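You operate a simulated robot arm through the tools that you are given. There is no shell and no other tool.

You run a simulated two-armed robot. Do the job below in one go: nothing can be reset, and whatever is moved stays where it is left.

Task
Zero the counter and both decks, set head 1 to 4.8 kg.
Fine: selector on auto.

The check looks at the end state, three seconds after you hand in, the way a careful person would. Anything else that was tipped, shoved, dropped, spilled or broken makes it a failure.

Robot
Two 7-joint arms with two-finger parallel grippers on one trunk that stands fixed in place. Base frame: the origin is at the foot of the trunk, x ahead of it, y to its left, z up. Readings come in m, rad, newtons and seconds.
The left shoulder is at [0.052, 0.171, 1.317], the right one opposite. With the tool pointing down near the work surface each hand reaches from about 0.34 to 0.84 m from the base axis, measured 20 degrees to its own side. Payload 4.4 kg a hand.
Tool frame (each hand has its own): the origin (TCP) lies between the finger pads and is the grasp point; the fingertips stand 0.023 m ahead of it; z points along the fingers, y is the line along which they close. The gripper opens to 0.094 m. The fingers are 0.038 m wide and 0.01 m thick; the gripper's body (0.054 by 0.096 m) begins 0.039 m behind the TCP.
Orientation is that of the tool frame in the base frame, as a unit quaternion [x, y, z, w]. With the fingers straight down and closing along the base's y, the tool's x points along the base's -x, its y along +y and its z along -z.

Tools
- The arms move only by the tool servo_tool. It takes "left_deltas", "right_deltas" or both (then of equal length, played together; a hand with none holds still); each is a list of rows, each a list of 3 entries, a list of its own where there are three numbers: the turn, a rotation vector about the base's x, y, z in rad, then the shift along the base's x, y, z in m, then the gripper command, from -1 (fully open) to 1 (shut), values between in proportion. In form: [[[wx, wy, wz], [tx, ty, tz], claw], ...]. A call has 1 to 20 rows; each row is the pose to reach, as a shift and turn from the pose commanded when the call began. A row lasts 0.2 s, in which the tool goes at most 0.05 m and 0.15 rad; a call with a longer step from one row to the next is refused whole, and so is a gripper value outside its range. A pose out of reach is approached as far as the arm can. The call stops where the force on the tool passes 40 N (or 10 N more than at its start, if that is more) or the arm is blocked; 0.2 s more then pass. Each finger travels about 0.072 m/s and halts on what it meets, pressing with about 41 N; the grip force reading is that of the motor and also rises with nothing between the fingers. The clock runs only during rows and for 0.2 s after the last one: add rows that repeat a pose to give the fingers time. The reply holds the time, the measured pose of the TCP, the force on the tool along the base axes, the opening and the grip force, in the units named above and with some noise, with the torque about the TCP (base axes, N m) and any sound that the robot's microphone picked up, and new pictures: "show" is both (left out), scene, wrist or none (wrist: the cameras of the hands that moved).
- Cameras (640 x 400 px; columns grow to the right, rows downward): "scene" is now at [0.1355, -0.0488, 1.5169]; the picture's right is [-0.51, -0.86, 0.00], its down [-0.02, 0.01, -1.00] and it looks along [0.86, -0.51, -0.03] (base axes); focal length 214 px, centre (320, 200). "left" rides on the left gripper at [0.087, -0.016, -0.075] in its tool frame; the picture's right is [0.18, 0.98, 0.00], its down [-0.58, 0.11, -0.81] and it looks along [-0.79, 0.15, 0.59] (tool axes); focal length 243 px, centre (320, 200). "right" rides on the right gripper at [0.086, 0.016, -0.074] in its tool frame; the picture's right is [-0.18, 0.98, 0.00], its down [-0.58, -0.11, -0.81] and it looks along [-0.79, -0.15, 0.59] (tool axes); focal length 243 px, centre (320, 200). There is no depth. A picture from a camera that has moved, and an enlarged one, comes with that camera's place and axes in the base frame and with its lens.
- slide_trunk(by): slides the trunk up (or, below 0, down) by that many m; the arms and the scene camera ride with it, the base frame stays. It gives what a move gives, with no picture.
- head_to(pan, tilt): turns the head with the scene camera to pan (to the left, within 1.396 rad either way) and tilt (down, from -0.506 to 1.204), counted from straight ahead of the robot. It gives what a move gives, and a new picture of the scene camera.
- zoom(camera, box): a new picture of the part [left, top, right, bottom] of that camera's present view, enlarged. The clock stands still meanwhile.
- sign_off(): hands the job in; it is judged then, once.

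Nothing tells you positions but the pictures and the camera data. Unless the task says otherwise, let go and move clear before handing in.

The tools are called after "Emit:" as name(argument=value, ...) on one line, values as JSON. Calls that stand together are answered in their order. servo_tool: Moves the arms, as the interface text tells. Its arguments: {"type":"object","properties":{"left_deltas":{"type":"array","items":{"type":"array"}},"right_deltas":{"type":"array","items":{"type":"array"}},"show":{"type":"string","enum":["both","scene","wrist","none"]}},"required":[]} The other tools are called the same way: slide_trunk (by) slides the trunk up or down; head_to (pan, tilt) turns the head that bears the scene camera; zoom (camera, box) takes an enlarged picture of a part of a camera's view; sign_off () hands the job in.

At the start:

```text
t: 0.0
left_eef_pos: [0.3876, -0.0179, 1.5732]
left_ee_rot: [-0.001, 1.0, 0.0, 0.001]
left_wrist_force: [0.5, 0.5, -0.1]
left_torque: [0.0, 0.01, -0.04]
left_opening: 0.0943
left_grasp_force: 0.0
right_eef_pos: [0.4124, -0.4689, 1.6612]
right_ee_rot: [0.0, 1.0, 0.0, 0.0]
right_wrist_force: [0.2, -0.3, 1.1]
right_torque: [0.01, -0.01, 0.03]
right_opening: 0.0937
right_grasp_force: 0.1
trunk travel left (down, up): [-0.325, 0.063]
head pan, tilt: [-0.541, 0.028]
```

scene: 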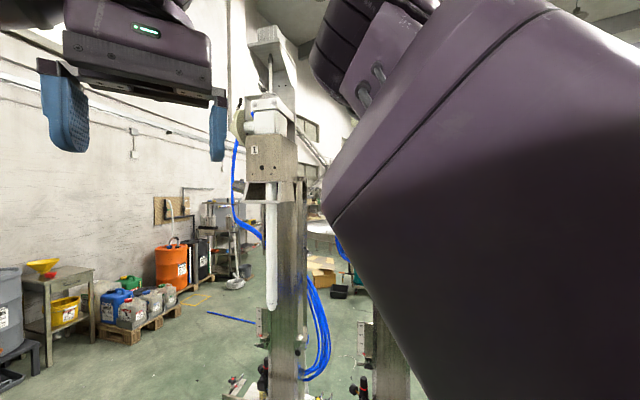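
right: 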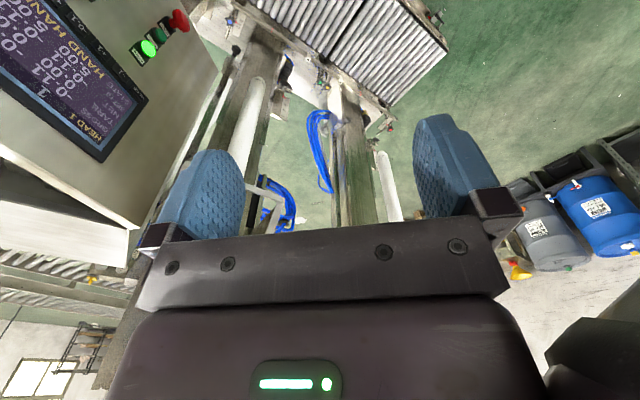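
left: 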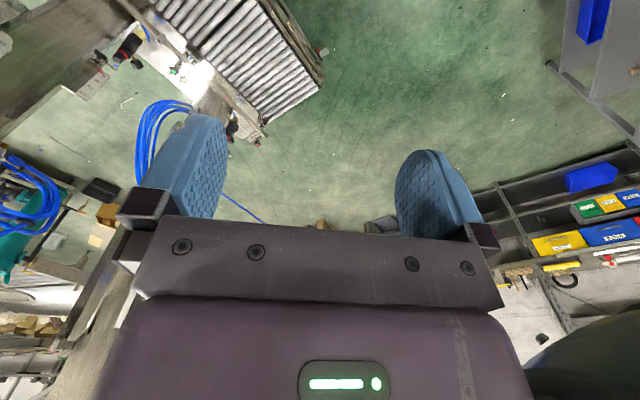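

I see a filling machine with two filling heads, roller decks below, and a control panel with a display to the right. I'll look around with the head first to find the panel, decks, counter and selector.

Emit:
head_to(pan=-0.54, tilt=0.7)

Emit:
zoom(camera="right", box=[0, 0, 240, 150])

```text
t: 1.1
left_eef_pos: [0.3892, -0.0186, 1.5736]
left_ee_rot: [-0.001, 1.0, -0.001, 0.0]
left_wrist_force: [-0.6, -0.4, -0.6]
left_torque: [0.0, 0.01, -0.02]
left_opening: 0.0938
left_grasp_force: 0.1
right_eef_pos: [0.4129, -0.4688, 1.6621]
right_ee_rot: [0.0, 1.0, -0.001, 0.0]
right_wrist_force: [0.2, 0.3, 0.5]
right_torque: [-0.04, -0.01, -0.01]
right_opening: 0.0941
right_grasp_force: 0.1
trunk travel left (down, up): [-0.325, 0.063]
head pan, tilt: [-0.539, 0.7]
camera scene: at [0.1307, -0.0457, 1.4557], right [-0.51, -0.86, 0.0], down [-0.55, 0.33, -0.77], along [0.66, -0.39, -0.64], focal length 214 px, centre (320, 200)
```

scene: 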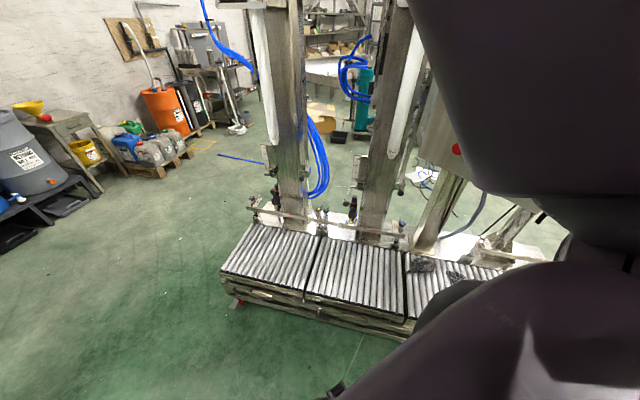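

```text
2.67 times, centred on (120, 75) of right
camera zoom: at [0.3257, -0.4521, 1.7362], right [0.18, 0.98, 0.0], down [0.58, -0.11, 0.81], along [0.79, -0.15, -0.59], focal length 647 px, centre (853, 533)
```

zoom: 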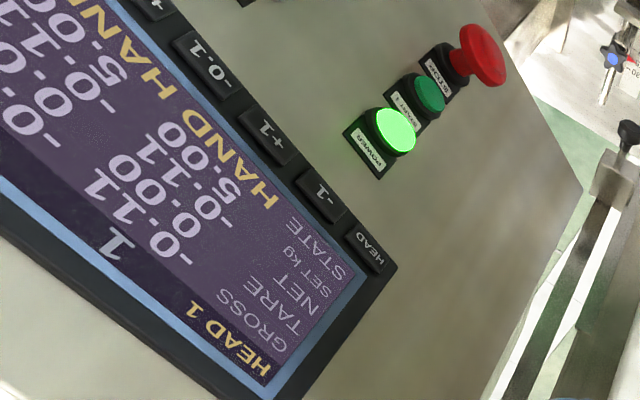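

The machine has a tilted control panel to the right, currently hidden behind the right arm. I'll pan the head further to see it.

Emit:
head_to(pan=-1.1, tilt=0.1)

Emit:
zoom(camera="right", box=[0, 0, 320, 200])

```text
t: 2.0
left_eef_pos: [0.3888, -0.0161, 1.5739]
left_ee_rot: [-0.001, 1.0, -0.001, 0.0]
left_wrist_force: [0.1, 0.1, -1.1]
left_torque: [-0.01, 0.01, -0.04]
left_opening: 0.094
left_grasp_force: 0.0
right_eef_pos: [0.4118, -0.4691, 1.6613]
right_ee_rot: [-0.001, 1.0, -0.001, -0.001]
right_wrist_force: [0.1, 0.0, 0.0]
right_torque: [-0.01, -0.03, -0.04]
right_opening: 0.0939
right_grasp_force: 0.0
trunk travel left (down, up): [-0.325, 0.063]
head pan, tilt: [-1.1, 0.099]
camera scene: at [0.0997, -0.0841, 1.5103], right [-0.89, -0.45, 0.0], down [-0.05, 0.09, -0.99], along [0.45, -0.89, -0.1], focal length 214 px, centre (320, 200)
```

scene: 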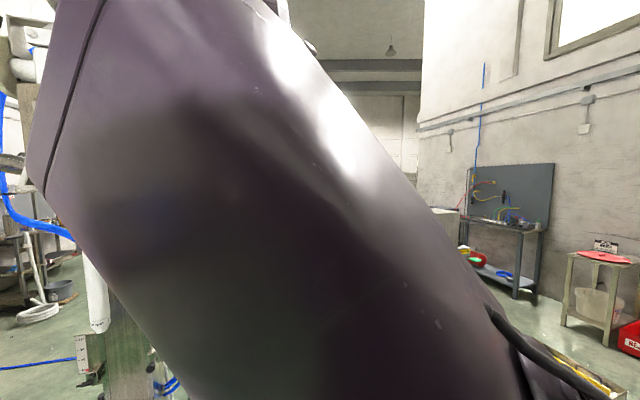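

```text
2.00 times, centred on (160, 100) of right
camera zoom: at [0.3257, -0.4521, 1.7362], right [0.18, 0.98, 0.0], down [0.58, -0.11, 0.81], along [0.79, -0.15, -0.59], focal length 485 px, centre (640, 400)
```

zoom: 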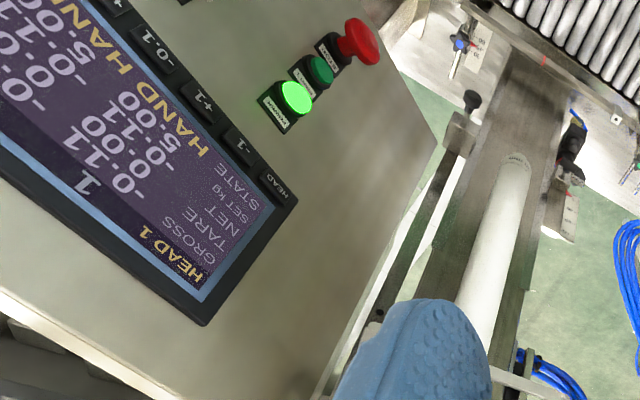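

The right wrist camera sees the panel (upside down) at its left edge. I'll shift the right hand a bit to the right and up/back to bring the whole panel into view.

Emit:
servo_tool(right_deltas=[[[0, 0, 0], [0, -0.05, 0], -1], [[0, 0, 0], [0, -0.1, 0], -1], [[0, 0, 0], [0, -0.15, 0], -1], [[0, 0, 0], [0, -0.2, 0], -1]], show="both")

```text
t: 3.0
left_eef_pos: [0.3844, -0.0235, 1.5745]
left_ee_rot: [0.001, 1.0, 0.002, 0.001]
left_wrist_force: [-0.7, -1.2, 1.5]
left_torque: [0.09, -0.05, -0.01]
left_opening: 0.094
left_grasp_force: 0.0
right_eef_pos: [0.4, -0.6698, 1.651]
right_ee_rot: [0.007, 1.0, -0.002, 0.001]
right_wrist_force: [1.6, 1.1, 0.7]
right_torque: [-0.05, 0.09, 0.04]
right_opening: 0.094
right_grasp_force: 0.0
right hand out of reach, approached as far as the arm can: row 4
trunk travel left (down, up): [-0.325, 0.063]
head pan, tilt: [-1.1, 0.099]
camera scene: at [0.0966, -0.0897, 1.5104], right [-0.89, -0.45, 0.0], down [-0.04, 0.09, -0.99], along [0.45, -0.89, -0.1], focal length 214 px, centre (320, 200)
camera right: at [0.3131, -0.6506, 1.7248], right [0.2, 0.98, 0.0], down [0.58, -0.11, 0.81], along [0.79, -0.16, -0.59], focal length 243 px, centre (320, 200)
```

scene: 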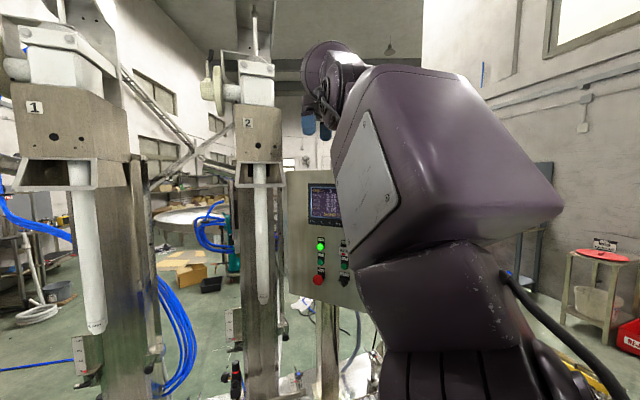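
right: 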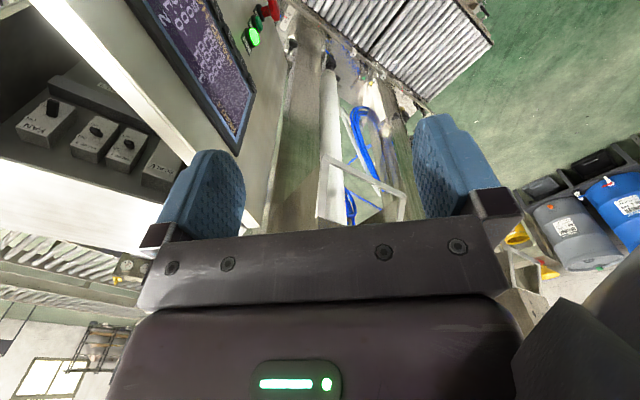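

The panel is now visible, at about [0.465, -0.81, 1.24], facing back toward the robot. Let me zoom into it from both cameras.

Emit:
zoom(camera="scene", box=[280, 170, 376, 320])

Emit:
zoom(camera="right", box=[0, 0, 300, 240])

Emit:
zoom(camera="scene", box=[0, 0, 320, 400])

```text
2.67 times, centred on (328, 245) of scene
camera zoom: at [0.0966, -0.0897, 1.5104], right [-0.89, -0.45, 0.0], down [-0.04, 0.09, -0.99], along [0.45, -0.89, -0.1], focal length 572 px, centre (299, 80)
```

zoom: 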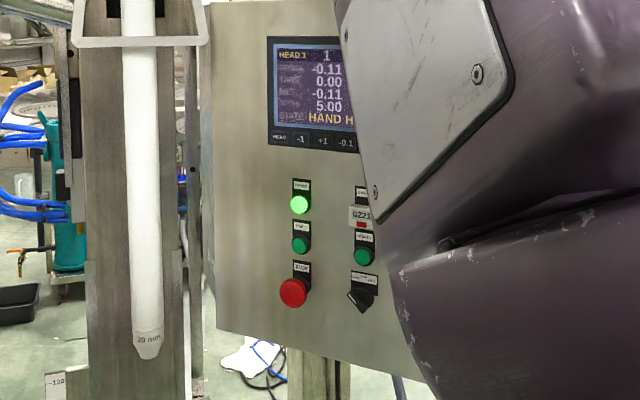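

```text
1.67 times, centred on (150, 120) of right
camera zoom: at [0.3131, -0.6506, 1.7248], right [0.2, 0.98, 0.0], down [0.58, -0.11, 0.81], along [0.79, -0.16, -0.59], focal length 404 px, centre (603, 333)
```

zoom: 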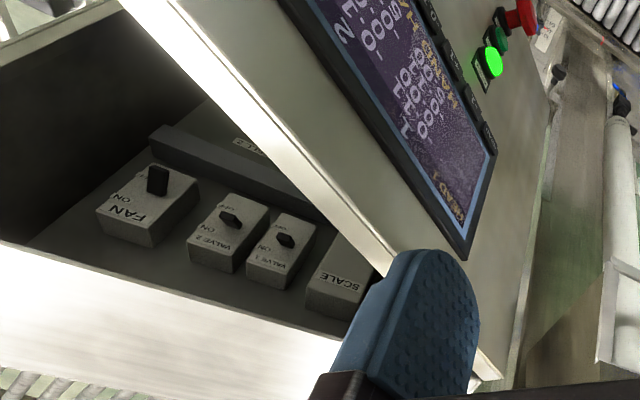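

```text
1.00 times, centred on (160, 200) of scene (not enlarged: the box is as wide or as high as the picture)
camera zoom: at [0.0966, -0.0897, 1.5104], right [-0.89, -0.45, 0.0], down [-0.04, 0.09, -0.99], along [0.45, -0.89, -0.1], focal length 214 px, centre (480, 200)
```

zoom: 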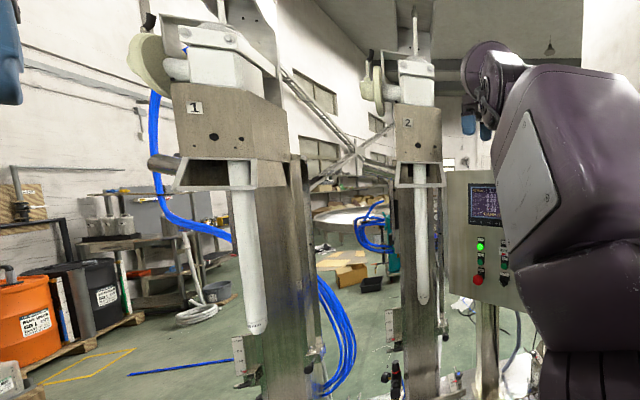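

The panel faces +y at about y = -0.80 (HEAD key near [0.486, -0.796, 1.349], -0.1 key near [0.389, -0.805, 1.343]). I'll back the right hand away and turn its fingers toward the panel (-y), which should also uncover the view.

Emit:
servo_tool(right_deltas=[[[-0.14, 0, 0], [0, 0.03, 0], -1], [[-0.28, 0, 0], [0, 0.06, -0.01], -1], [[-0.42, 0, 0], [0, 0.09, -0.03], -1], [[-0.56, 0, 0], [0, 0.12, -0.05], -1], [[-0.7, 0, 0], [0, 0.14, -0.07], -1], [[-0.84, 0, 0], [0, 0.16, -0.09], -1], [[-0.98, 0, 0], [0, 0.18, -0.11], -1], [[-1.12, 0, 0], [0, 0.19, -0.13], -1], [[-1.26, 0, 0], [0, 0.2, -0.15], -1], [[-1.4, 0, 0], [0, 0.2, -0.17], -1], [[-1.54, 0, 0], [0, 0.2, -0.19], -1]], show="both")

```text
t: 4.4
left_eef_pos: [0.3887, -0.018, 1.5736]
left_ee_rot: [0.0, 1.0, -0.001, 0.0]
left_wrist_force: [0.3, 0.6, -1.0]
left_torque: [0.0, 0.0, -0.02]
left_opening: 0.0938
left_grasp_force: 0.0
right_eef_pos: [0.3515, -0.5897, 1.5371]
right_ee_rot: [0.072, 0.956, -0.285, 0.002]
right_wrist_force: [0.2, -0.7, -0.4]
right_torque: [0.01, 0.01, 0.0]
right_opening: 0.0938
right_grasp_force: 0.0
trunk travel left (down, up): [-0.325, 0.063]
head pan, tilt: [-1.1, 0.099]
stopped in row 6 (right hand): the arm was blocked; the commanded pose is now the measured one
camera scene: at [0.0999, -0.0832, 1.5104], right [-0.89, -0.45, 0.0], down [-0.05, 0.09, -1.0], along [0.45, -0.89, -0.1], focal length 214 px, centre (320, 200)
camera right: at [0.2708, -0.5219, 1.5861], right [0.32, 0.79, -0.53], down [0.59, 0.27, 0.76], along [0.74, -0.55, -0.38], focal length 243 px, centre (320, 200)
```

scene: 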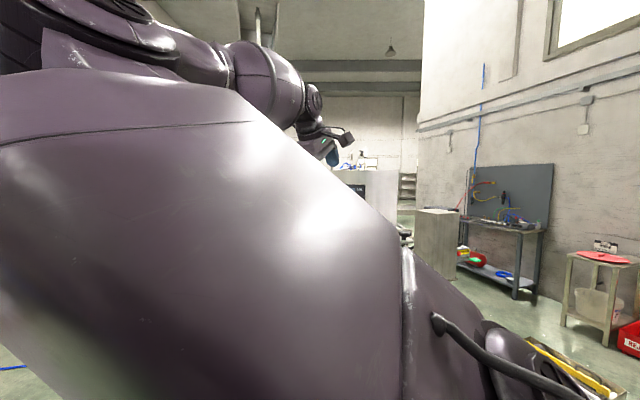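
right: 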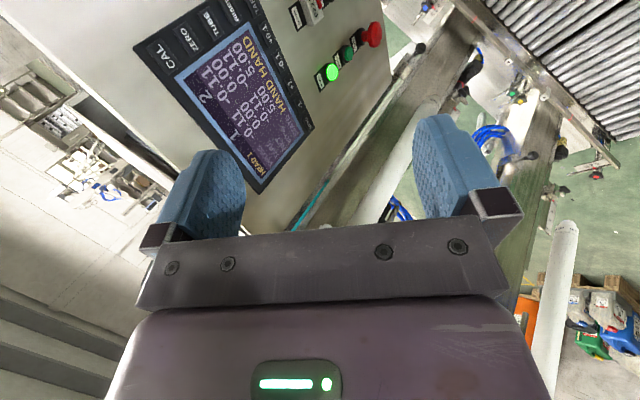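

The arm got blocked partway (probably a joint limit), but the wrist camera now shows the whole display with side keys (ZERO, CAL, …). Zooming to read them.

Emit:
zoom(camera="right", box=[120, 0, 400, 190])

Emit:
zoom(camera="right", box=[130, 0, 270, 90])

Emit:
zoom(camera="right", box=[260, 0, 400, 100])

```text
2.11 times, centred on (260, 95) of right
camera zoom: at [0.2708, -0.5219, 1.5861], right [0.32, 0.79, -0.53], down [0.59, 0.27, 0.76], along [0.74, -0.55, -0.38], focal length 511 px, centre (446, 421)
```

zoom: 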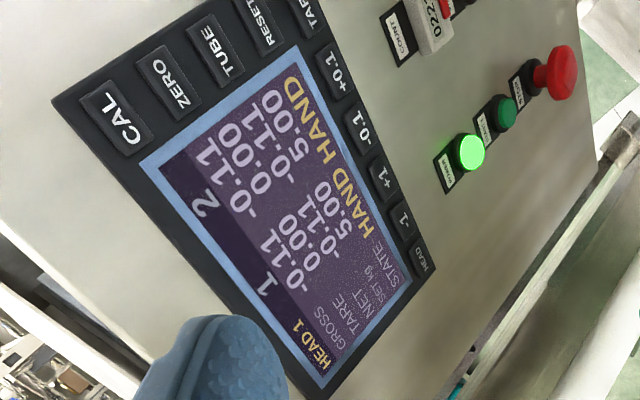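

```text
4.44 times, centred on (200, 45) of right
camera zoom: at [0.2708, -0.5219, 1.5861], right [0.32, 0.79, -0.53], down [0.59, 0.27, 0.76], along [0.74, -0.55, -0.38], focal length 1078 px, centre (853, 889)
```

zoom: 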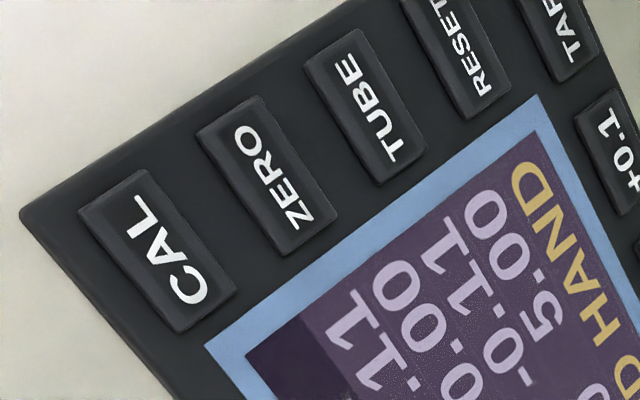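

```text
4.00 times, centred on (330, 50) of right
camera zoom: at [0.2708, -0.5219, 1.5861], right [0.32, 0.79, -0.53], down [0.59, 0.27, 0.76], along [0.74, -0.55, -0.38], focal length 970 px, centre (280, 800)
```

zoom: 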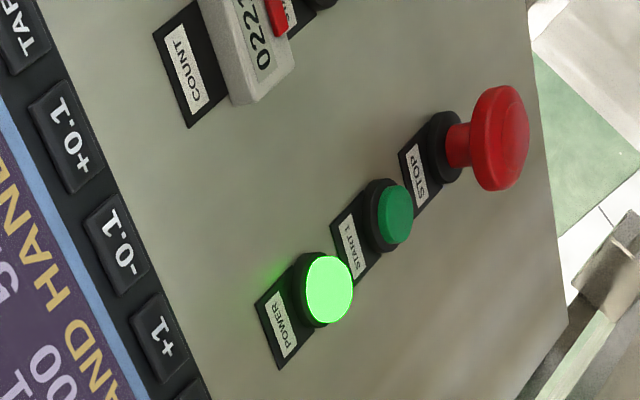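

I can read the keys now: CAL, ZERO, TUBE, RESET, TARE down the right side; HEAD, -1, +1, -0.1, +0.1 along the bottom; COUNT counter with a red button below. I'll move the left arm out of the way to the left so the right arm has room to turn.

Emit:
servo_tool(left_deltas=[[[0, 0, 0], [0, 0.04, 0], -1], [[0, 0, 0], [0, 0.08, 0], -1], [[0, 0, 0], [0, 0.12, 0], -1], [[0, 0, 0], [0, 0.16, -0.02], -1], [[0, 0, 0], [0, 0.2, -0.05], -1], [[0, 0, 0], [0, 0.24, -0.08], -1], [[0, 0, 0], [0, 0.28, -0.11], -1], [[0, 0, 0], [0, 0.32, -0.14], -1]], show="wrist")

Emit:
head_to(pan=-0.3, tilt=0.3)

```text
t: 6.2
left_eef_pos: [0.3866, 0.3046, 1.4328]
left_ee_rot: [0.0, 1.0, 0.0, 0.0]
left_wrist_force: [0.2, 1.6, -0.1]
left_torque: [-0.06, 0.0, -0.01]
left_opening: 0.0941
left_grasp_force: 0.1
right_eef_pos: [0.3509, -0.5874, 1.5374]
right_ee_rot: [0.072, 0.956, -0.285, 0.004]
right_wrist_force: [-0.4, 0.5, -0.3]
right_torque: [-0.04, 0.01, 0.01]
right_opening: 0.0938
right_grasp_force: 0.1
trunk travel left (down, up): [-0.325, 0.063]
head pan, tilt: [-1.1, 0.099]
camera left: at [0.3008, 0.2875, 1.5067], right [-0.18, 0.98, 0.0], down [0.58, 0.11, 0.81], along [0.79, 0.15, -0.59], focal length 243 px, centre (320, 200)
```

left: 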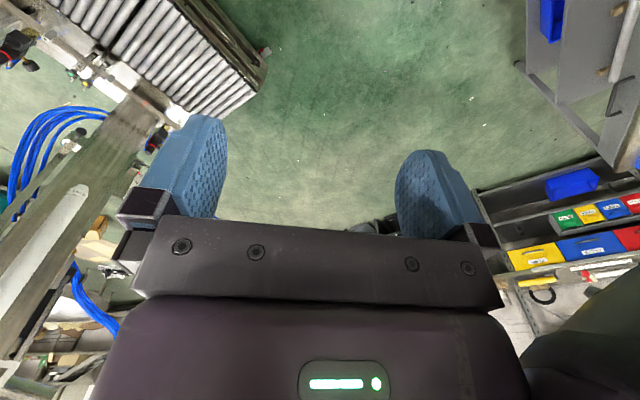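

```text
t: 7.3
left_eef_pos: [0.3875, 0.3014, 1.4338]
left_ee_rot: [0.0, 1.0, -0.001, 0.0]
left_wrist_force: [-0.2, 0.8, -0.2]
left_torque: [0.05, -0.03, 0.02]
left_opening: 0.0941
left_grasp_force: 0.0
right_eef_pos: [0.3531, -0.589, 1.5354]
right_ee_rot: [0.071, 0.956, -0.284, 0.003]
right_wrist_force: [0.0, -0.1, -0.2]
right_torque: [-0.02, -0.01, 0.03]
right_opening: 0.0941
right_grasp_force: 0.1
trunk travel left (down, up): [-0.325, 0.063]
head pan, tilt: [-0.3, 0.3]
camera scene: at [0.147, -0.0302, 1.4917], right [-0.3, -0.96, 0.0], down [-0.28, 0.09, -0.96], along [0.91, -0.28, -0.3], focal length 214 px, centre (320, 200)
```

scene: 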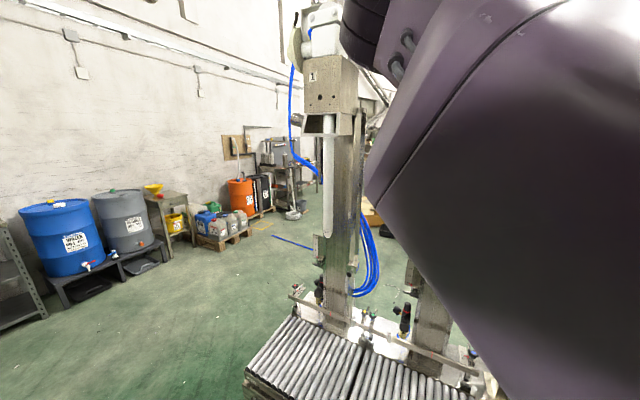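

The left arm is clear now. I'll try turning the right hand to point at the panel the other way round (camera side below, arm rolled naturally), moving it slightly back and lower.

Emit:
servo_tool(right_deltas=[[[-0.07, -0.11, -0.057], [0.0, 0.01, -0.01], -1], [[-0.14, -0.22, -0.114], [0.0, 0.02, -0.02], -1], [[-0.21, -0.33, -0.17], [0.0, 0.03, -0.03], -1], [[-0.279, -0.44, -0.227], [0.0, 0.04, -0.04], -1], [[-0.349, -0.55, -0.284], [0.0, 0.05, -0.05], -1], [[-0.419, -0.66, -0.341], [0.0, 0.06, -0.06], -1], [[-0.489, -0.77, -0.398], [0.01, 0.07, -0.08], -1], [[-0.559, -0.88, -0.455], [0.01, 0.07, -0.09], -1], [[-0.628, -0.99, -0.511], [0.02, 0.07, -0.1], -1], [[-0.698, -1.1, -0.568], [0.02, 0.07, -0.11], -1], [[-0.768, -1.21, -0.625], [0.03, 0.07, -0.12], -1], [[-0.838, -1.32, -0.682], [0.03, 0.07, -0.13], -1]], show="both")

```text
t: 8.2
left_eef_pos: [0.3885, 0.3004, 1.4336]
left_ee_rot: [0.001, 1.0, -0.001, 0.0]
left_wrist_force: [0.0, 0.8, -0.2]
left_torque: [-0.02, -0.01, -0.01]
left_opening: 0.0941
left_grasp_force: 0.0
right_eef_pos: [0.3187, -0.5978, 1.463]
right_ee_rot: [0.268, 0.896, -0.326, 0.137]
right_wrist_force: [0.2, -0.1, 0.0]
right_torque: [0.03, 0.01, -0.04]
right_opening: 0.0938
right_grasp_force: 0.0
trunk travel left (down, up): [-0.325, 0.063]
head pan, tilt: [-0.3, 0.3]
stopped in row 4 (right hand): the arm was blocked; the commanded pose is now the measured one
camera scene: at [0.1483, -0.0303, 1.4916], right [-0.3, -0.96, 0.0], down [-0.28, 0.09, -0.95], along [0.91, -0.28, -0.3], focal length 214 px, centre (320, 200)
camera right: at [0.25, -0.5034, 1.4741], right [0.71, 0.56, -0.42], down [0.36, 0.23, 0.91], along [0.61, -0.79, -0.04], focal length 243 px, centre (320, 200)
```

scene: 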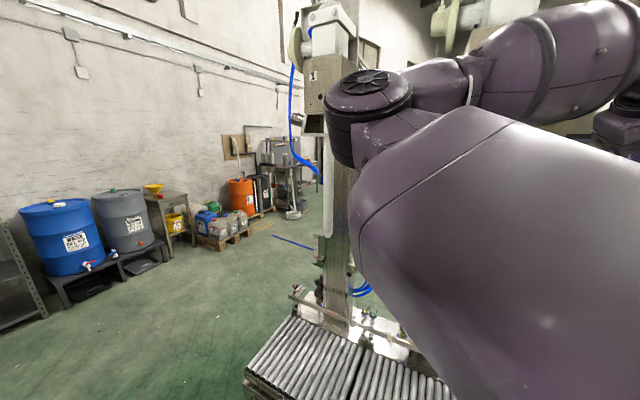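
right: 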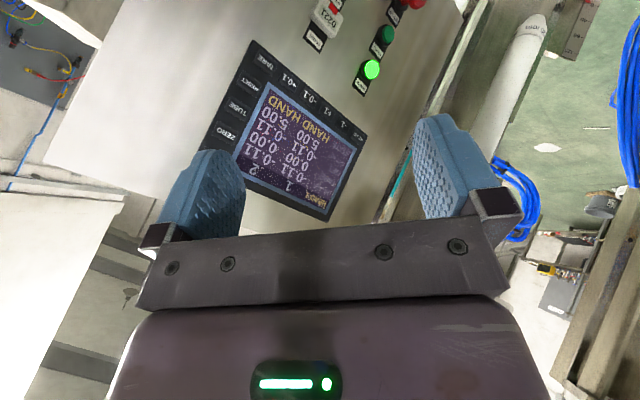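

Blocked again, though the hand has turned usefully. The wrist camera has a good view of the panel; zooming in to study it while I plan the arm motion.

Emit:
zoom(camera="right", box=[180, 0, 480, 188])

Emit:
head_to(pan=-1.2, tilt=0.2)

```text
2.13 times, centred on (330, 94) of right
camera zoom: at [0.25, -0.5034, 1.4741], right [0.71, 0.56, -0.42], down [0.36, 0.23, 0.91], along [0.61, -0.79, -0.04], focal length 516 px, centre (299, 426)
```

zoom: 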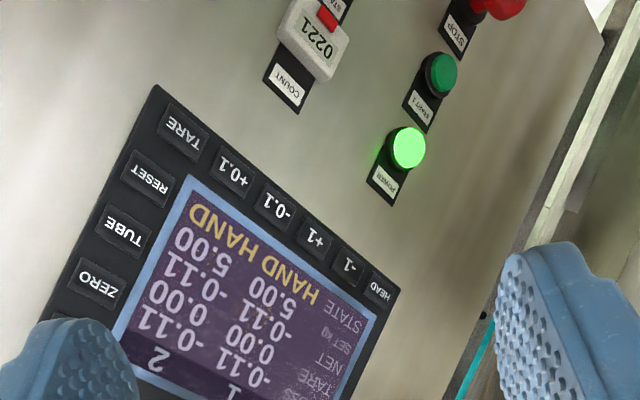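

```text
t: 9.4
left_eef_pos: [0.3866, 0.3005, 1.4331]
left_ee_rot: [0.0, 1.0, -0.001, 0.0]
left_wrist_force: [-0.8, -0.4, 0.7]
left_torque: [0.0, 0.01, 0.02]
left_opening: 0.094
left_grasp_force: 0.0
right_eef_pos: [0.3174, -0.5963, 1.462]
right_ee_rot: [0.267, 0.898, -0.323, 0.136]
right_wrist_force: [0.6, 0.6, 1.1]
right_torque: [-0.02, -0.01, 0.0]
right_opening: 0.0938
right_grasp_force: 0.1
trunk travel left (down, up): [-0.325, 0.063]
head pan, tilt: [-1.201, 0.201]
camera scene: at [0.0916, -0.0889, 1.501], right [-0.93, -0.36, 0.0], down [-0.07, 0.19, -0.98], along [0.36, -0.91, -0.2], focal length 214 px, centre (320, 200)
```

scene: 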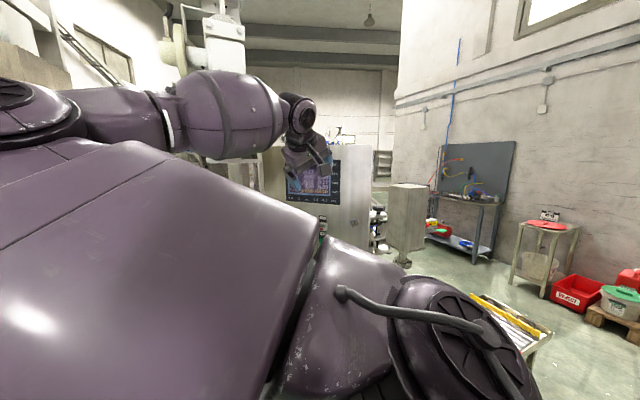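

The panel's full key layout is clear. Instead of fully levelling the hand, I'll roll it so the fingers close along x and the tool points about 45° down toward the panel, a posture closer to the arm's natural wrist bend.

Emit:
servo_tool(right_deltas=[[[-0.005, -0.087, -0.107], [0.01, 0, 0], -1], [[-0.01, -0.174, -0.215], [0.02, 0, 0], -1], [[-0.014, -0.261, -0.322], [0.03, 0, 0], -1], [[-0.019, -0.349, -0.43], [0.04, 0, 0], -1], [[-0.024, -0.436, -0.537], [0.05, 0, 0], -1], [[-0.029, -0.523, -0.645], [0.06, 0, 0], -1], [[-0.0335, -0.61, -0.752], [0.06, 0, 0], -1]], show="both")

```text
t: 11.0
left_eef_pos: [0.3864, 0.3011, 1.4329]
left_ee_rot: [0.0, 1.0, -0.001, 0.0]
left_wrist_force: [0.5, -0.1, -0.2]
left_torque: [0.03, -0.01, 0.01]
left_opening: 0.0939
left_grasp_force: 0.0
right_eef_pos: [0.3763, -0.5962, 1.4621]
right_ee_rot: [0.654, 0.651, -0.272, 0.274]
right_wrist_force: [-0.1, -0.1, 0.4]
right_torque: [-0.01, 0.02, -0.01]
right_opening: 0.094
right_grasp_force: 0.0
trunk travel left (down, up): [-0.325, 0.063]
head pan, tilt: [-1.201, 0.201]
camera scene: at [0.0914, -0.089, 1.501], right [-0.93, -0.36, 0.0], down [-0.07, 0.19, -0.98], along [0.35, -0.91, -0.2], focal length 214 px, centre (320, 200)
camera right: at [0.3937, -0.4819, 1.4538], right [0.98, -0.13, 0.13], down [-0.11, 0.17, 0.98], along [-0.15, -0.98, 0.15], focal length 243 px, centre (320, 200)
```

scene: 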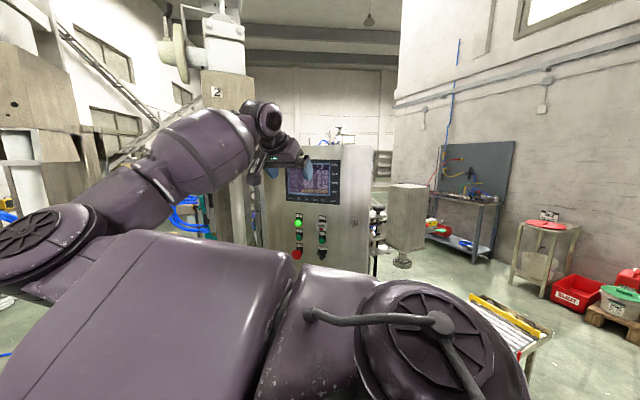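
right: 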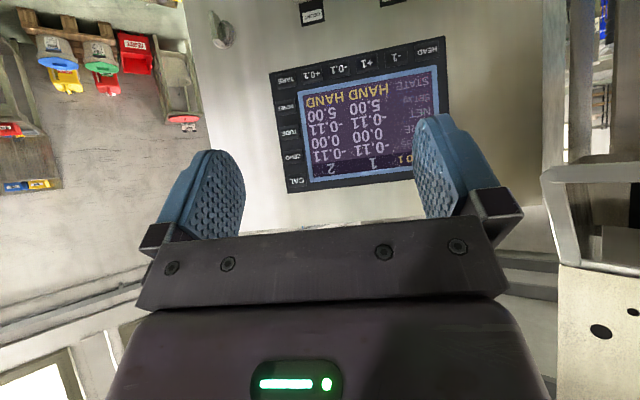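

That posture works well: the arm has dropped out of the head's view and both cameras see the panel. Zooming in for details.

Emit:
zoom(camera="scene", box=[255, 140, 385, 270])

Emit:
zoom(camera="scene", box=[285, 205, 335, 265])

Emit:
zoom(camera="right", box=[240, 0, 480, 200])

```text
3.08 times, centred on (320, 205) of scene
camera zoom: at [0.0914, -0.089, 1.501], right [-0.93, -0.36, 0.0], down [-0.07, 0.19, -0.98], along [0.35, -0.91, -0.2], focal length 660 px, centre (320, 185)
```

zoom: 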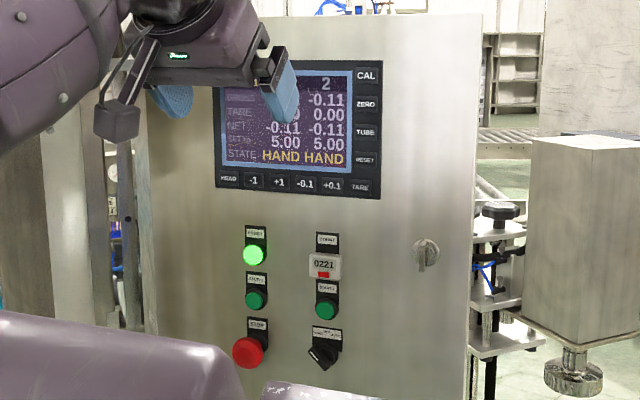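

```text
6.67 times, centred on (310, 235) of scene
camera zoom: at [0.0914, -0.089, 1.501], right [-0.93, -0.36, 0.0], down [-0.07, 0.19, -0.98], along [0.35, -0.91, -0.2], focal length 1430 px, centre (387, -33)
```

zoom: 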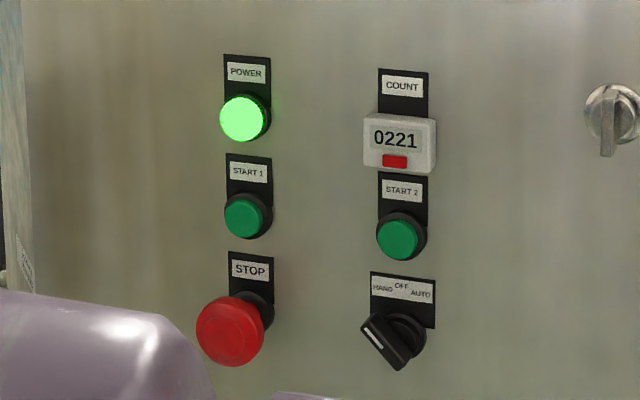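

```text
2.00 times, centred on (360, 100) of right
camera zoom: at [0.3937, -0.4819, 1.4538], right [0.98, -0.13, 0.13], down [-0.11, 0.17, 0.98], along [-0.15, -0.98, 0.15], focal length 485 px, centre (240, 400)
```

zoom: 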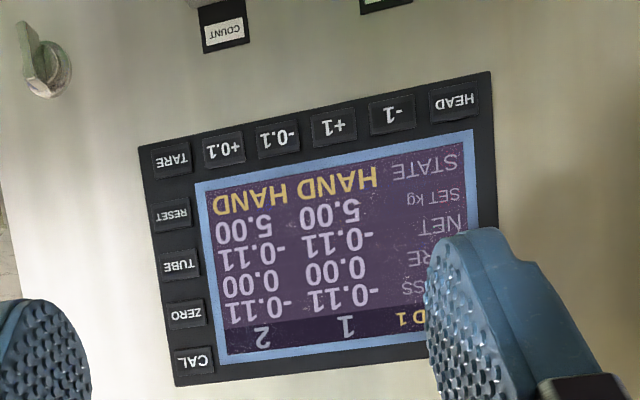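

The panel is vertical, facing +y at y ≈ -0.808; keys: HEAD x≈0.494, -1 .459, +1 .425, -0.1 .390, +0.1 .355 (z≈1.342), ZERO at [0.315, 1.440]. Selector is at HAND (HAND–OFF–AUTO), counter reads 0221 with a red reset button. I'll close the fingers and go to a standoff in front of the -0.1 key.

Emit:
servo_tool(right_deltas=[[[0, 0, 0], [0.003, -0.02, -0.03], 1], [[0, 0, 0], [0.006, -0.045, -0.06], 1], [[0, 0, 0], [0.01, -0.07, -0.09], 1], [[0, 0, 0], [0.0137, -0.1, -0.117], 1], [[0, 0, 0], [0.0137, -0.12, -0.117], 1], [[0, 0, 0], [0.0137, -0.12, -0.117], 1]], show="both")

```text
t: 12.4
left_eef_pos: [0.3869, 0.3017, 1.4323]
left_ee_rot: [0.0, 1.0, 0.0, 0.0]
left_wrist_force: [-0.2, 0.0, -0.4]
left_torque: [0.04, -0.04, 0.01]
left_opening: 0.0938
left_grasp_force: 0.0
right_eef_pos: [0.3906, -0.7176, 1.3457]
right_ee_rot: [0.652, 0.652, -0.272, 0.274]
right_wrist_force: [0.4, -0.4, 1.1]
right_torque: [0.04, 0.01, -0.03]
right_opening: 0.0
right_grasp_force: 41.0
trunk travel left (down, up): [-0.325, 0.063]
head pan, tilt: [-1.201, 0.201]
camera scene: at [0.0918, -0.0889, 1.501], right [-0.93, -0.36, 0.0], down [-0.07, 0.19, -0.98], along [0.35, -0.91, -0.2], focal length 214 px, centre (320, 200)
camera right: at [0.4075, -0.6023, 1.3362], right [0.98, -0.13, 0.13], down [-0.11, 0.17, 0.98], along [-0.15, -0.98, 0.15], focal length 243 px, centre (320, 200)
```

scene: 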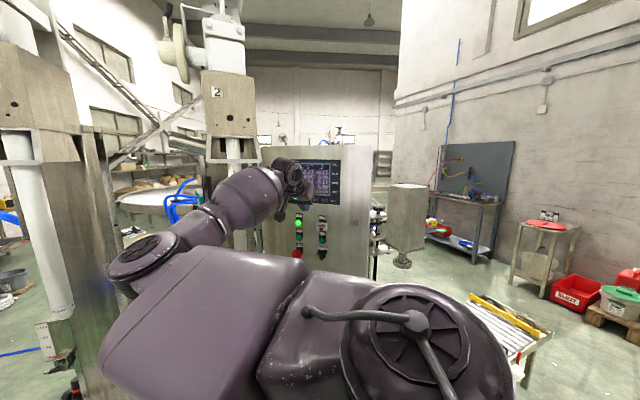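
right: 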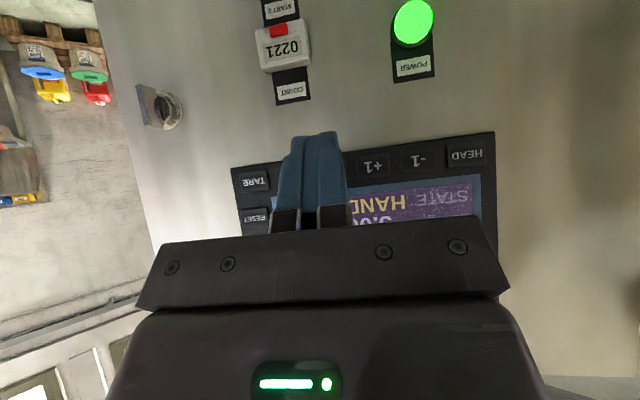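

Fingers are closed and lined up in front of the -0.1 key, which projects right behind the fingertips. I'll do a short forward-and-back poke, starting shallow.

Emit:
servo_tool(right_deltas=[[[0, 0, 0], [0, -0.03, 0], 1], [[0, 0, 0], [0, -0.055, 0], 1], [[0, 0, 0], [0, -0.061, 0], 1], [[0, 0, 0], [0, -0.066, 0], 1], [[0, 0, 0], [0, -0.05, 0], 1], [[0, 0, 0], [0, -0.03, 0], 1]], show="both")

```text
t: 13.8
left_eef_pos: [0.3875, 0.3025, 1.4317]
left_ee_rot: [0.0, 1.0, -0.001, 0.0]
left_wrist_force: [0.0, 0.3, -0.5]
left_torque: [0.0, -0.03, -0.04]
left_opening: 0.0942
left_grasp_force: 0.0
right_eef_pos: [0.3897, -0.7446, 1.3477]
right_ee_rot: [0.653, 0.651, -0.274, 0.274]
right_wrist_force: [0.4, 0.5, -0.1]
right_torque: [-0.03, -0.01, -0.01]
right_opening: 0.0
right_grasp_force: 41.2
trunk travel left (down, up): [-0.325, 0.063]
head pan, tilt: [-1.201, 0.201]
heard: click
camera scene: at [0.0915, -0.0883, 1.5011], right [-0.93, -0.36, 0.0], down [-0.07, 0.19, -0.98], along [0.35, -0.91, -0.2], focal length 214 px, centre (320, 200)
camera right: at [0.4062, -0.6301, 1.338], right [0.98, -0.13, 0.13], down [-0.11, 0.17, 0.98], along [-0.15, -0.98, 0.15], focal length 243 px, centre (320, 200)
```

scene: 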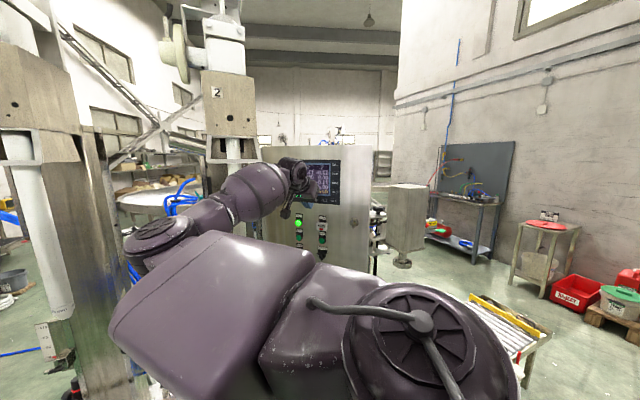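
right: 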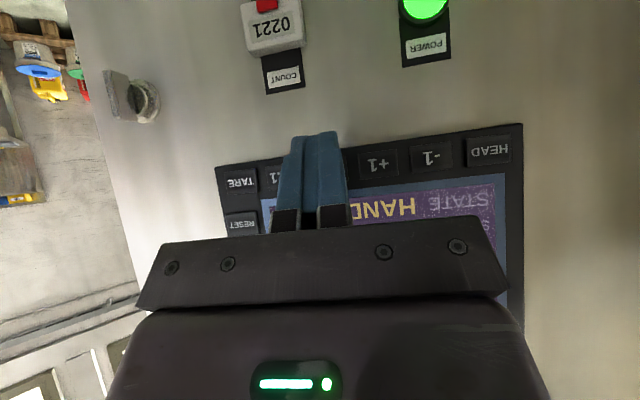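

A click was heard. Let me check the display through the scene camera.

Emit:
zoom(camera="scene", box=[290, 155, 345, 210])

```text
7.27 times, centred on (318, 182) of scene
camera zoom: at [0.0915, -0.0883, 1.5011], right [-0.93, -0.36, 0.0], down [-0.07, 0.19, -0.98], along [0.35, -0.91, -0.2], focal length 1560 px, centre (338, 327)
```

zoom: 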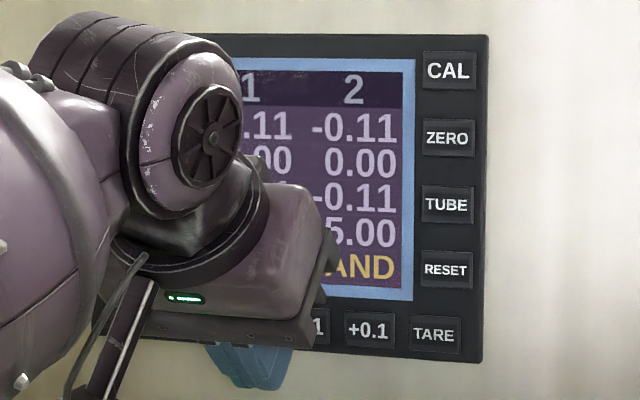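

The SET row for head 1 is hidden by the wrist; I'll back off to read it before pressing again.

Emit:
servo_tool(right_deltas=[[[0, 0, 0], [0.02, 0.05, 0.0], 1], [[0, 0, 0], [0.05, 0.09, 0.0], 1], [[0, 0, 0], [0.08, 0.12, 0.0], 1], [[0, 0, 0], [0.1, 0.12, 0.0], 1]], show="both")

Emit:
zoom(camera="scene", box=[280, 150, 350, 220])

Emit:
zoom(camera="right", box=[100, 0, 500, 250])

```text
refused: row 1 steps farther than a row can; nothing moved
```

```text
5.71 times, centred on (315, 185) of scene
camera zoom: at [0.0915, -0.0883, 1.5011], right [-0.93, -0.36, 0.0], down [-0.07, 0.19, -0.98], along [0.35, -0.91, -0.2], focal length 1226 px, centre (349, 286)
```

zoom: 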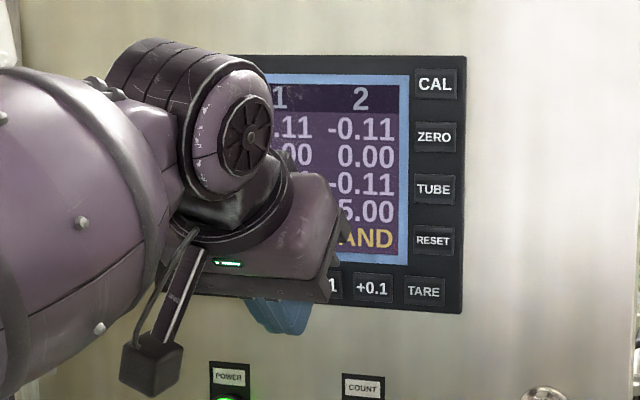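

```text
1.60 times, centred on (300, 125) of right
camera zoom: at [0.4062, -0.6301, 1.338], right [0.98, -0.13, 0.13], down [-0.11, 0.17, 0.98], along [-0.15, -0.98, 0.15], focal length 388 px, centre (352, 320)
```

zoom: 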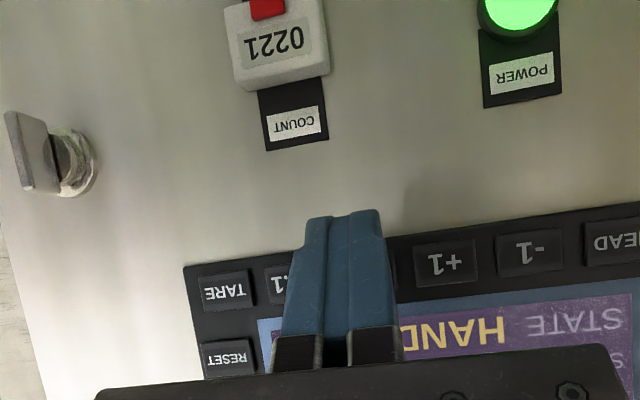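

The step was too large and refused; retrying with smaller steps to back off and read the display.

Emit:
servo_tool(right_deltas=[[[0, 0, 0], [0.0, 0.03, 0.0], 1], [[0, 0, 0], [0.03, 0.06, 0.0], 1], [[0, 0, 0], [0.06, 0.09, 0.0], 1], [[0, 0, 0], [0.09, 0.12, 0.0], 1]], show="both")

Emit:
zoom(camera="scene", box=[280, 150, 350, 220])

Emit:
zoom(camera="right", box=[100, 0, 500, 250])

```text
t: 14.8
left_eef_pos: [0.3879, 0.3013, 1.4323]
left_ee_rot: [0.0, 1.0, 0.001, 0.001]
left_wrist_force: [0.0, 0.2, -0.5]
left_torque: [0.01, 0.0, -0.05]
left_opening: 0.0941
left_grasp_force: 0.0
right_eef_pos: [0.4375, -0.6704, 1.346]
right_ee_rot: [0.653, 0.651, -0.273, 0.273]
right_wrist_force: [-0.2, 0.3, -0.1]
right_torque: [-0.01, -0.01, -0.01]
right_opening: 0.0003
right_grasp_force: 40.8
right hand out of reach, approached as far as the arm can: row 3, 4
trunk travel left (down, up): [-0.325, 0.063]
head pan, tilt: [-1.201, 0.201]
camera scene: at [0.0918, -0.0892, 1.501], right [-0.93, -0.36, 0.0], down [-0.07, 0.19, -0.98], along [0.35, -0.91, -0.2], focal length 214 px, centre (320, 200)
camera right: at [0.4521, -0.5552, 1.3368], right [0.98, -0.13, 0.13], down [-0.11, 0.17, 0.98], along [-0.15, -0.98, 0.15], focal length 243 px, centre (320, 200)
```

scene: 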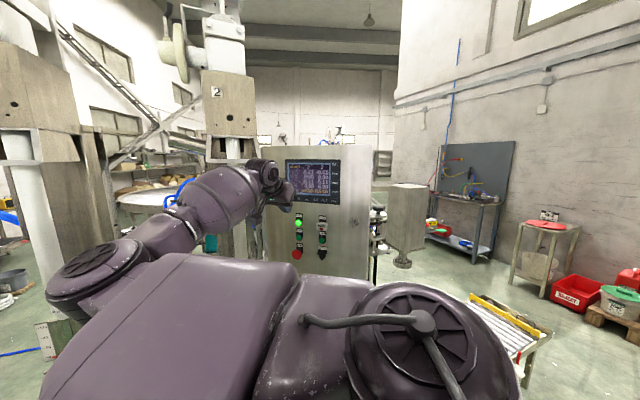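
right: 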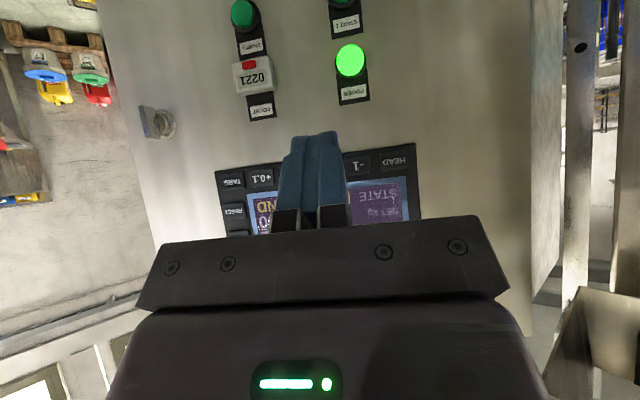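

```text
5.71 times, centred on (315, 185) of scene
camera zoom: at [0.0918, -0.0892, 1.501], right [-0.93, -0.36, 0.0], down [-0.07, 0.19, -0.98], along [0.35, -0.91, -0.2], focal length 1226 px, centre (349, 286)
```

zoom: 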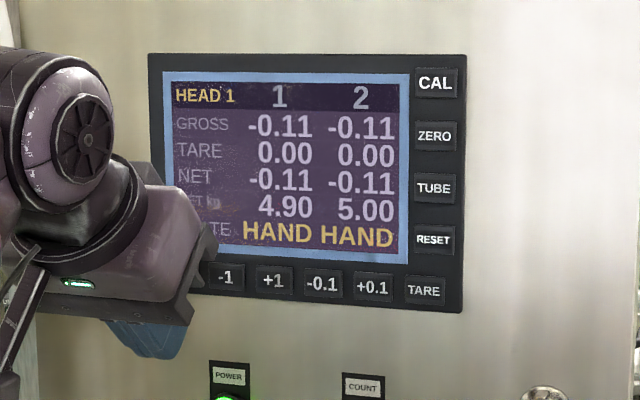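

```text
1.60 times, centred on (300, 125) of right
camera zoom: at [0.4521, -0.5552, 1.3368], right [0.98, -0.13, 0.13], down [-0.11, 0.17, 0.98], along [-0.15, -0.98, 0.15], focal length 388 px, centre (352, 320)
```

zoom: 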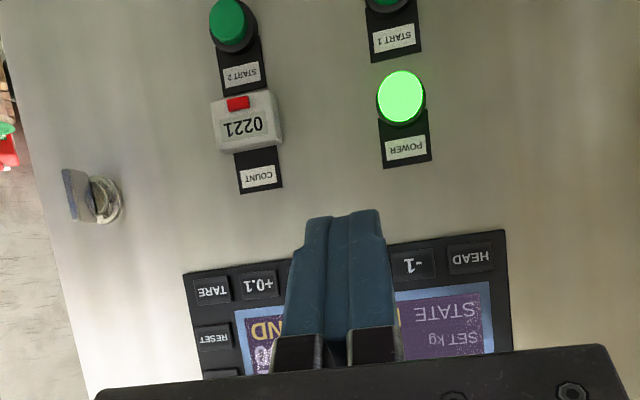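

Head 1's setpoint is now 4.90 after one press. Returning to the standoff in front of -0.1 for one more press.

Emit:
servo_tool(right_deltas=[[[0, 0, 0], [-0.02, -0.02, 0.0], 1], [[0, 0, 0], [-0.0475, -0.05, 0.0], 1], [[0, 0, 0], [-0.0475, -0.06, 0.0], 1]], show="none")

```text
t: 15.6
left_eef_pos: [0.388, 0.3028, 1.4324]
left_ee_rot: [0.0, 1.0, -0.001, 0.0]
left_wrist_force: [-0.2, 0.2, -0.1]
left_torque: [0.03, 0.02, 0.02]
left_opening: 0.094
left_grasp_force: 0.1
right_eef_pos: [0.3896, -0.7316, 1.3461]
right_ee_rot: [0.653, 0.652, -0.272, 0.273]
right_wrist_force: [0.5, 0.2, -0.1]
right_torque: [0.01, 0.03, 0.02]
right_opening: 0.0
right_grasp_force: 40.6
trunk travel left (down, up): [-0.325, 0.063]
head pan, tilt: [-1.201, 0.201]
```

At the standoff in front of -0.1; pressing once more to the same depth.

Emit:
servo_tool(right_deltas=[[[0, 0, 0], [0, -0.03, 0], 1], [[0, 0, 0], [0, -0.046, 0], 1], [[0, 0, 0], [0, -0.0525, 0], 1], [[0, 0, 0], [0, -0.03, 0], 1], [[0, 0, 0], [0, -0.0, 0], 1], [[0, 0, 0], [0.03, 0.03, 0], 1], [[0, 0, 0], [0.045, 0.06, 0], 1]], show="scene")

Emit:
zoom(camera="scene", box=[280, 150, 350, 220])

```text
t: 17.2
left_eef_pos: [0.3876, 0.3022, 1.4326]
left_ee_rot: [0.0, 1.0, -0.001, -0.001]
left_wrist_force: [0.1, 0.2, 0.2]
left_torque: [-0.06, -0.05, -0.02]
left_opening: 0.094
left_grasp_force: 0.1
right_eef_pos: [0.4335, -0.6702, 1.3458]
right_ee_rot: [0.653, 0.651, -0.273, 0.274]
right_wrist_force: [-0.6, -0.5, 0.3]
right_torque: [-0.01, 0.02, -0.03]
right_opening: 0.0
right_grasp_force: 41.2
trunk travel left (down, up): [-0.325, 0.063]
head pan, tilt: [-1.201, 0.201]
heard: click
camera scene: at [0.0912, -0.0875, 1.5012], right [-0.93, -0.36, 0.0], down [-0.07, 0.18, -0.98], along [0.35, -0.91, -0.2], focal length 214 px, centre (320, 200)
```

scene: 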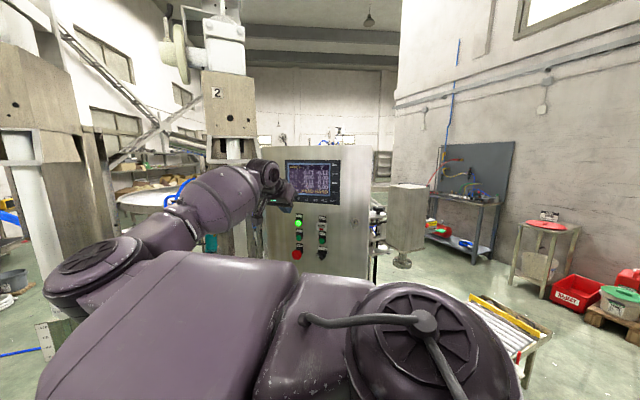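

```text
5.71 times, centred on (315, 185) of scene
camera zoom: at [0.0912, -0.0875, 1.5012], right [-0.93, -0.36, 0.0], down [-0.07, 0.18, -0.98], along [0.35, -0.91, -0.2], focal length 1226 px, centre (349, 286)
```

zoom: 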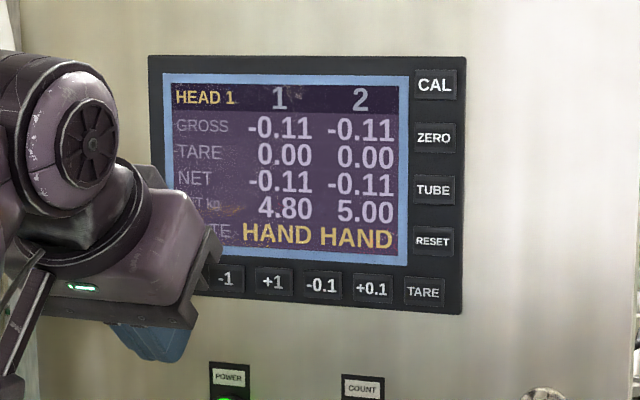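

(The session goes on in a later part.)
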